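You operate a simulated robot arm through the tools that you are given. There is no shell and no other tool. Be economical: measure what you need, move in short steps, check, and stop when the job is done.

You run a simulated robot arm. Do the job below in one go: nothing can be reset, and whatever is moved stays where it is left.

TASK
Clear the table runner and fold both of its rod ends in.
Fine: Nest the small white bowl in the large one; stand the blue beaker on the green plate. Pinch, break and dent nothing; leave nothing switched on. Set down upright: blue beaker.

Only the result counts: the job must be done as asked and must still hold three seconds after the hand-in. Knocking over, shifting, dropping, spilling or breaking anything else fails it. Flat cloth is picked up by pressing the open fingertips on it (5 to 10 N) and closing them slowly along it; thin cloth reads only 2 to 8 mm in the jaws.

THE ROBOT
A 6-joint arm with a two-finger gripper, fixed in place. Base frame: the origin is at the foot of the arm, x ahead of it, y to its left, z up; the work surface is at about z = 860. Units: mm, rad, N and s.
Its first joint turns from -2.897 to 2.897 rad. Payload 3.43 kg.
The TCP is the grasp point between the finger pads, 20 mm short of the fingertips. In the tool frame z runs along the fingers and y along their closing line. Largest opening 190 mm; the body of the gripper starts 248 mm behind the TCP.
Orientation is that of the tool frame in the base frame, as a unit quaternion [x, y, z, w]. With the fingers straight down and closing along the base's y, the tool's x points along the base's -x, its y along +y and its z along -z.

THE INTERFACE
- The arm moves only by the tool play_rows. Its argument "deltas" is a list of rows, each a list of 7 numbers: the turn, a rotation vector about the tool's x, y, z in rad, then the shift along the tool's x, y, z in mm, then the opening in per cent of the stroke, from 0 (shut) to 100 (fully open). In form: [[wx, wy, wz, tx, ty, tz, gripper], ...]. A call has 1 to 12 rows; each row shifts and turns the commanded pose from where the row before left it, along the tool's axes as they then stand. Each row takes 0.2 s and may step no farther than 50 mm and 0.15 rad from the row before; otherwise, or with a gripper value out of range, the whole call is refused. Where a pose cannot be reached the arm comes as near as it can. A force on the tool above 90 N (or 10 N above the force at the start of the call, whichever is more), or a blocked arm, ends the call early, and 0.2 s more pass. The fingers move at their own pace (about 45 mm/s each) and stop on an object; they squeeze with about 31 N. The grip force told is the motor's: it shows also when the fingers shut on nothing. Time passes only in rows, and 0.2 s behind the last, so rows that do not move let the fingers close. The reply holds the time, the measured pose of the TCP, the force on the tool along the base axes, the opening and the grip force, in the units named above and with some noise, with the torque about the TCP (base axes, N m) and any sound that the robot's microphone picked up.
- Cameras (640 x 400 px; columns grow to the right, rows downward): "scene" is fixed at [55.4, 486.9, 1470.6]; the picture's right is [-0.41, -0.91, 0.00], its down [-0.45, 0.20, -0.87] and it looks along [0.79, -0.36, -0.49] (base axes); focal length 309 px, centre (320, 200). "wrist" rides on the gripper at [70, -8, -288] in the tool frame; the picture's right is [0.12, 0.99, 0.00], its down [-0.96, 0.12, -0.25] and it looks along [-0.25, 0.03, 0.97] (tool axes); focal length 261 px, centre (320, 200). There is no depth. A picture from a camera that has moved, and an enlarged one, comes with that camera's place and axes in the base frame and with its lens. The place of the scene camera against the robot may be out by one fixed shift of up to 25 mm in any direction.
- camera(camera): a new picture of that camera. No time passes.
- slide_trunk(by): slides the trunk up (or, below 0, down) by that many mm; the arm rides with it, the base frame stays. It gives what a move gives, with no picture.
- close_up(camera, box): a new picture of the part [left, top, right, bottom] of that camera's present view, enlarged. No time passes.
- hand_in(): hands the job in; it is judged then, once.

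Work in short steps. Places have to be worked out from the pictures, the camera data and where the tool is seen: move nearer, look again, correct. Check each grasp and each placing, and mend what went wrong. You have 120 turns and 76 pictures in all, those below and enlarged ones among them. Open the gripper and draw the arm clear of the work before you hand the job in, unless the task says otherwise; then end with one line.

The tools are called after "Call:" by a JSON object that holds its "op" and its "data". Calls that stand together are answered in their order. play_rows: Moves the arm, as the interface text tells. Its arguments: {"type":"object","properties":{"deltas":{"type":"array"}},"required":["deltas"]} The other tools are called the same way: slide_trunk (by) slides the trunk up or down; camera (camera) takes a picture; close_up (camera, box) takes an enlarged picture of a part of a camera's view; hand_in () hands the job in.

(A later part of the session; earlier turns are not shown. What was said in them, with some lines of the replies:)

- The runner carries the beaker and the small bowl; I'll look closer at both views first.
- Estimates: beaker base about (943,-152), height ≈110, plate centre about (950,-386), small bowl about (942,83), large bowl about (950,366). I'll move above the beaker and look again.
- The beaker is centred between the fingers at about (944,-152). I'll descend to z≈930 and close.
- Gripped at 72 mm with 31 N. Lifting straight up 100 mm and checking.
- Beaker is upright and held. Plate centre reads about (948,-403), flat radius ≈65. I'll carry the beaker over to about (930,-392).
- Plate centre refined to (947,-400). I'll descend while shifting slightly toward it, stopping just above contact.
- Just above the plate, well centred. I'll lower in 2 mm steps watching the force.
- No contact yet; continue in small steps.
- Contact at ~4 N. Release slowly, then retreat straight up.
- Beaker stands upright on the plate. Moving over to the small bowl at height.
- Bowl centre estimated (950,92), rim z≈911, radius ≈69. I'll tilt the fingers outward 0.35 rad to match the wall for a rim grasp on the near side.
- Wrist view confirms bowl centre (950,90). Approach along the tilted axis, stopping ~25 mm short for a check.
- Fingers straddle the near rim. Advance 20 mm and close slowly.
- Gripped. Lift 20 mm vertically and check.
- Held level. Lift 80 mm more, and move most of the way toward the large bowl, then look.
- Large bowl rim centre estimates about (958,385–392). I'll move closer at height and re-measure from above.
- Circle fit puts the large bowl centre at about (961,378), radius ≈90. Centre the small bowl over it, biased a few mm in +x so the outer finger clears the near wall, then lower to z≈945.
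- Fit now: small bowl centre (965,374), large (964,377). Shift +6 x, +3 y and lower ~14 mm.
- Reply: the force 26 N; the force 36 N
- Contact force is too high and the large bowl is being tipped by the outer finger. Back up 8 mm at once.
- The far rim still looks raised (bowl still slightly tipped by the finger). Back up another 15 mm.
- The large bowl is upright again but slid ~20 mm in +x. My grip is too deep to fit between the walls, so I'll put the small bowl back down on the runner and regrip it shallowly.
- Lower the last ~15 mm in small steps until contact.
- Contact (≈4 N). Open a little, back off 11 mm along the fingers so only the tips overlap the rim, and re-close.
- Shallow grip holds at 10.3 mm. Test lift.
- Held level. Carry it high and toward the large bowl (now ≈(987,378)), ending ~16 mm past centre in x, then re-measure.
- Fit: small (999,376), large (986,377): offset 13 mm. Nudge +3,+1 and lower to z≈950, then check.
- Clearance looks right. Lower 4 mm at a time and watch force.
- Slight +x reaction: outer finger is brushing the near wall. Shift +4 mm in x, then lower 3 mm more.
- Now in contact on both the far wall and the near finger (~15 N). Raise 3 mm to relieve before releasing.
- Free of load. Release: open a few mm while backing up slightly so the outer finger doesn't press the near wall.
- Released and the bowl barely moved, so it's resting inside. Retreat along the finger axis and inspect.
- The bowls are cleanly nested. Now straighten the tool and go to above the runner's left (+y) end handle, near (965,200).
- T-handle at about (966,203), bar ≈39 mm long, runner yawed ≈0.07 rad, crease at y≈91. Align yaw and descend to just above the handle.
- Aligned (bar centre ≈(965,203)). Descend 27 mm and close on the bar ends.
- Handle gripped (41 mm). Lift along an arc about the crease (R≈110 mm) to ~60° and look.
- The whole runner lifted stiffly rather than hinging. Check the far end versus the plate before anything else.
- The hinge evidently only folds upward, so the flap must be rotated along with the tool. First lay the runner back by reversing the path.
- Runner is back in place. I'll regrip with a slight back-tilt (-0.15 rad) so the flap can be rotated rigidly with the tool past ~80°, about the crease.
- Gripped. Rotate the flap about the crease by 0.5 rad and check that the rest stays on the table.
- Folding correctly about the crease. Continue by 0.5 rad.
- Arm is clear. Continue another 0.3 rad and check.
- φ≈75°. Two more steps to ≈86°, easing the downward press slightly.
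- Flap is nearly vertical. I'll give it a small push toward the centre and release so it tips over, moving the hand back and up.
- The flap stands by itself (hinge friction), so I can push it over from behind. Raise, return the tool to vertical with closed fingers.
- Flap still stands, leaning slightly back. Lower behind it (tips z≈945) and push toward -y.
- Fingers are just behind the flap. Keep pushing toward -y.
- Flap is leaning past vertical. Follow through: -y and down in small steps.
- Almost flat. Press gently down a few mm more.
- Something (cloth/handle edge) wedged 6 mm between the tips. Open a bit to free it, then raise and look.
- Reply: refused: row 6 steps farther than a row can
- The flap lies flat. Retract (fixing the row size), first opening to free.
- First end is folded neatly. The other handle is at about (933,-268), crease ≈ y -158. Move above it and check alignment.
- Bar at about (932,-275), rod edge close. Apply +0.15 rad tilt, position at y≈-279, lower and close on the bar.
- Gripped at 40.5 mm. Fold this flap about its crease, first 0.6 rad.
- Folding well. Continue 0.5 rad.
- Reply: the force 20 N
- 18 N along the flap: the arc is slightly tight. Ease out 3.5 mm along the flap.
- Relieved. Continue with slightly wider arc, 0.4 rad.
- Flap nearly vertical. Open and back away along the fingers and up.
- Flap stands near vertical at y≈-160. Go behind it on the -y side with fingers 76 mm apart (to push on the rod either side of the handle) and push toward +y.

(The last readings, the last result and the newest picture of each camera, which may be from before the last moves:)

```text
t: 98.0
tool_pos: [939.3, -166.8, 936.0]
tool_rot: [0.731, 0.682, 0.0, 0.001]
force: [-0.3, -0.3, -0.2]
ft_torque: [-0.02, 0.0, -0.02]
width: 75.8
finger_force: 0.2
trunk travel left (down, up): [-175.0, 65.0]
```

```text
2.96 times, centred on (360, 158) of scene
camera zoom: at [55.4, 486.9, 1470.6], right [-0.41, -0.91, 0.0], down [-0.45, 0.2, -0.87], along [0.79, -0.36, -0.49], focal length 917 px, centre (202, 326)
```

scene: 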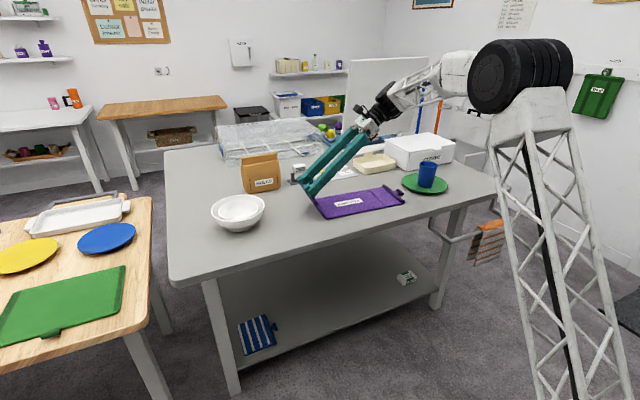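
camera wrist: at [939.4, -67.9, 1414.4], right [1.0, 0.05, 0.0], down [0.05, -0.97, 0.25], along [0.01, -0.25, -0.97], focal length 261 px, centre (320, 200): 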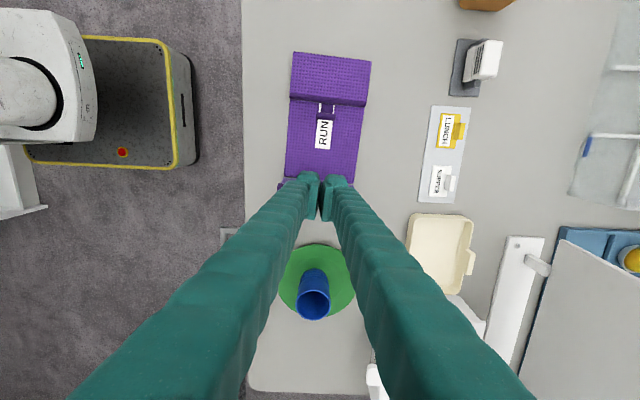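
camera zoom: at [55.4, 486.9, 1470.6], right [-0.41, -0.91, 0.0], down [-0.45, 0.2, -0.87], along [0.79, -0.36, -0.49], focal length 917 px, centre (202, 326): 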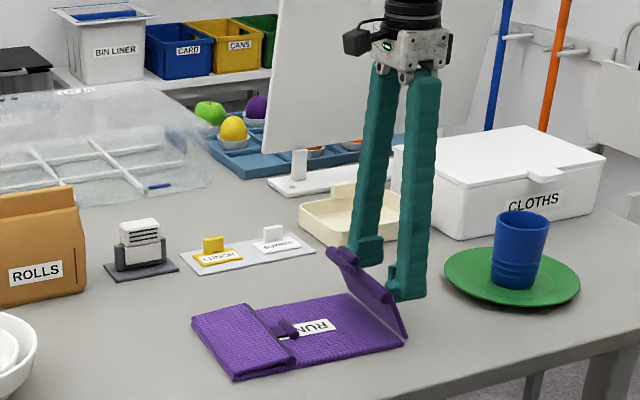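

Pushing works. Continue over and down following the flap.

Call:
{"op": "play_rows", "data": {"deltas": [[0, 0, 0, 12, 0, 0, 40], [0, 0, 0, 14, 0, 0, 40], [0, 0, 0, 14, 0, 3, 40], [0, 0, 0, 14, 0, 5, 40], [0, 0, 0, 12, 0, 7, 40], [0, 0, 0, 8, 0, 7, 40], [0, 0, 0, 4, 0, 4, 40], [0, 0, 0, 0, 0, 0, 40]]}}

Call:
{"op": "close_up", "data": {"camera": "scene", "box": [280, 130, 420, 225]}}

```text
t: 99.8
tool_pos: [946.4, -89.0, 908.6]
tool_rot: [0.731, 0.683, 0.0, 0.0]
force: [0.2, 0.4, 0.4]
ft_torque: [0.01, -0.05, -0.02]
width: 76.0
finger_force: 0.0
trunk travel left (down, up): [-175.0, 65.0]
```

```text
4.21 times, centred on (350, 178) of scene
camera zoom: at [55.4, 486.9, 1470.6], right [-0.41, -0.91, 0.0], down [-0.45, 0.2, -0.87], along [0.79, -0.36, -0.49], focal length 1303 px, centre (194, 295)
```

zoom: 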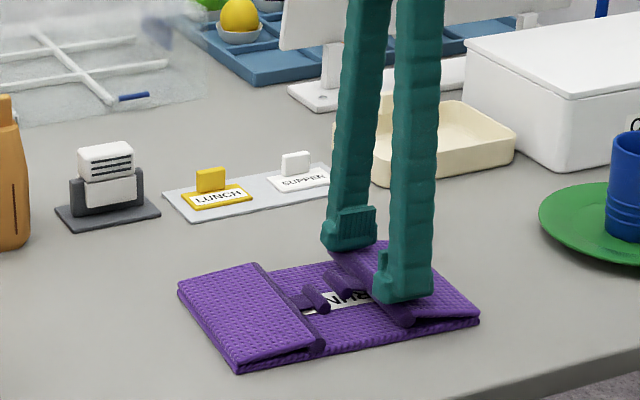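

Nearly down. Press the last few mm gently, watching force.

Call:
{"op": "play_rows", "data": {"deltas": [[0, 0, 0, 0, 0, 3, 40], [0, 0, 0, 0, 0, 2, 40], [0, 0, 0, 0, 0, 2, 40], [0, 0, 0, 0, 0, 0, 40]]}}

```text
t: 100.8
tool_pos: [947.5, -89.2, 902.9]
tool_rot: [0.731, 0.683, 0.0, -0.001]
force: [0.1, 0.3, -0.6]
ft_torque: [-0.03, 0.03, 0.03]
width: 75.9
finger_force: 0.0
trunk travel left (down, up): [-175.0, 65.0]
```

Call:
{"op": "play_rows", "data": {"deltas": [[0, 0, 0, 0, 0, 2, 40], [0, 0, 0, 0, 0, 2, 40], [0, 0, 0, 0, 0, 1.5, 40], [0, 0, 0, 0, 0, 0, 40]]}}

Call:
{"op": "close_up", "data": {"camera": "scene", "box": [290, 150, 400, 220]}}

```text
t: 101.8
tool_pos: [946.3, -89.0, 899.1]
tool_rot: [0.731, 0.683, 0.001, 0.001]
force: [2.7, 0.6, 28.0]
ft_torque: [0.18, 0.66, -0.08]
width: 76.0
finger_force: 0.1
trunk travel left (down, up): [-175.0, 65.0]
```

```text
5.71 times, centred on (345, 185) of scene
camera zoom: at [55.4, 486.9, 1470.6], right [-0.41, -0.91, 0.0], down [-0.45, 0.2, -0.87], along [0.79, -0.36, -0.49], focal length 1768 px, centre (177, 286)
```

zoom: 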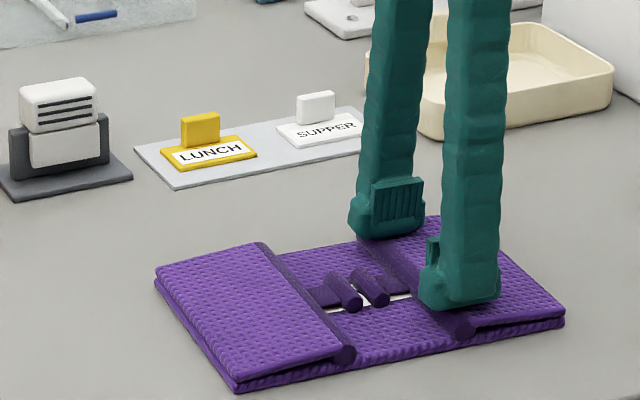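

Fully folded, pressed at 28 N on the rod; release upward and withdraw.

Call:
{"op": "play_rows", "data": {"deltas": [[0, 0, 0, 0, 0, -5, 40], [0, 0, 0, 0, 0, -20, 40], [0, 0, 0, 0, 0, -40, 40], [0, 0, 0, 0, 0, -45, 40], [0, 0, 0, 0, 0, -45, 40], [0, 0, 0, 0, -45, -10, 40], [0, 0, 0, 0, -45, -10, 40], [0, 0, 0, 0, -45, -10, 40], [0, 0, 0, 0, -45, -10, 40], [0, 0, 0, 0, 0, 0, 40]]}}

Call:
{"op": "close_up", "data": {"camera": "scene", "box": [200, 130, 460, 250]}}

```text
t: 104.0
tool_pos: [765.4, -74.3, 1093.8]
tool_rot: [0.73, 0.683, 0.0, 0.001]
force: [-0.8, 0.1, 0.7]
ft_torque: [-0.01, -0.07, 0.02]
width: 76.0
finger_force: 0.1
trunk travel left (down, up): [-175.0, 65.0]
```

```text
2.46 times, centred on (330, 190) of scene
camera zoom: at [55.4, 486.9, 1470.6], right [-0.41, -0.91, 0.0], down [-0.45, 0.2, -0.87], along [0.79, -0.36, -0.49], focal length 762 px, centre (295, 225)
```

zoom: 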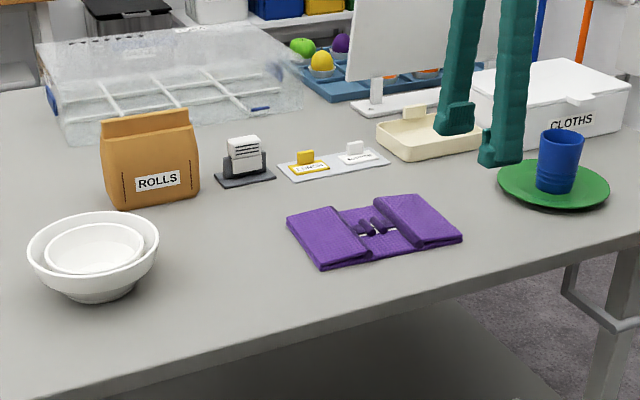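

Everything is as asked: bowls nested, beaker upright on the plate, both ends folded flat, arm clear. Handing in.

Call:
{"op": "hand_in", "data": {}}

```text
The job is handed in.
```

The runner is cleared and both rod ends are folded in; the small bowl is nested in the large one and the blue beaker stands upright on the green plate. On my first try at nesting, a finger briefly tipped the large bowl and slid it about 20 mm away from the arm; I left it there.
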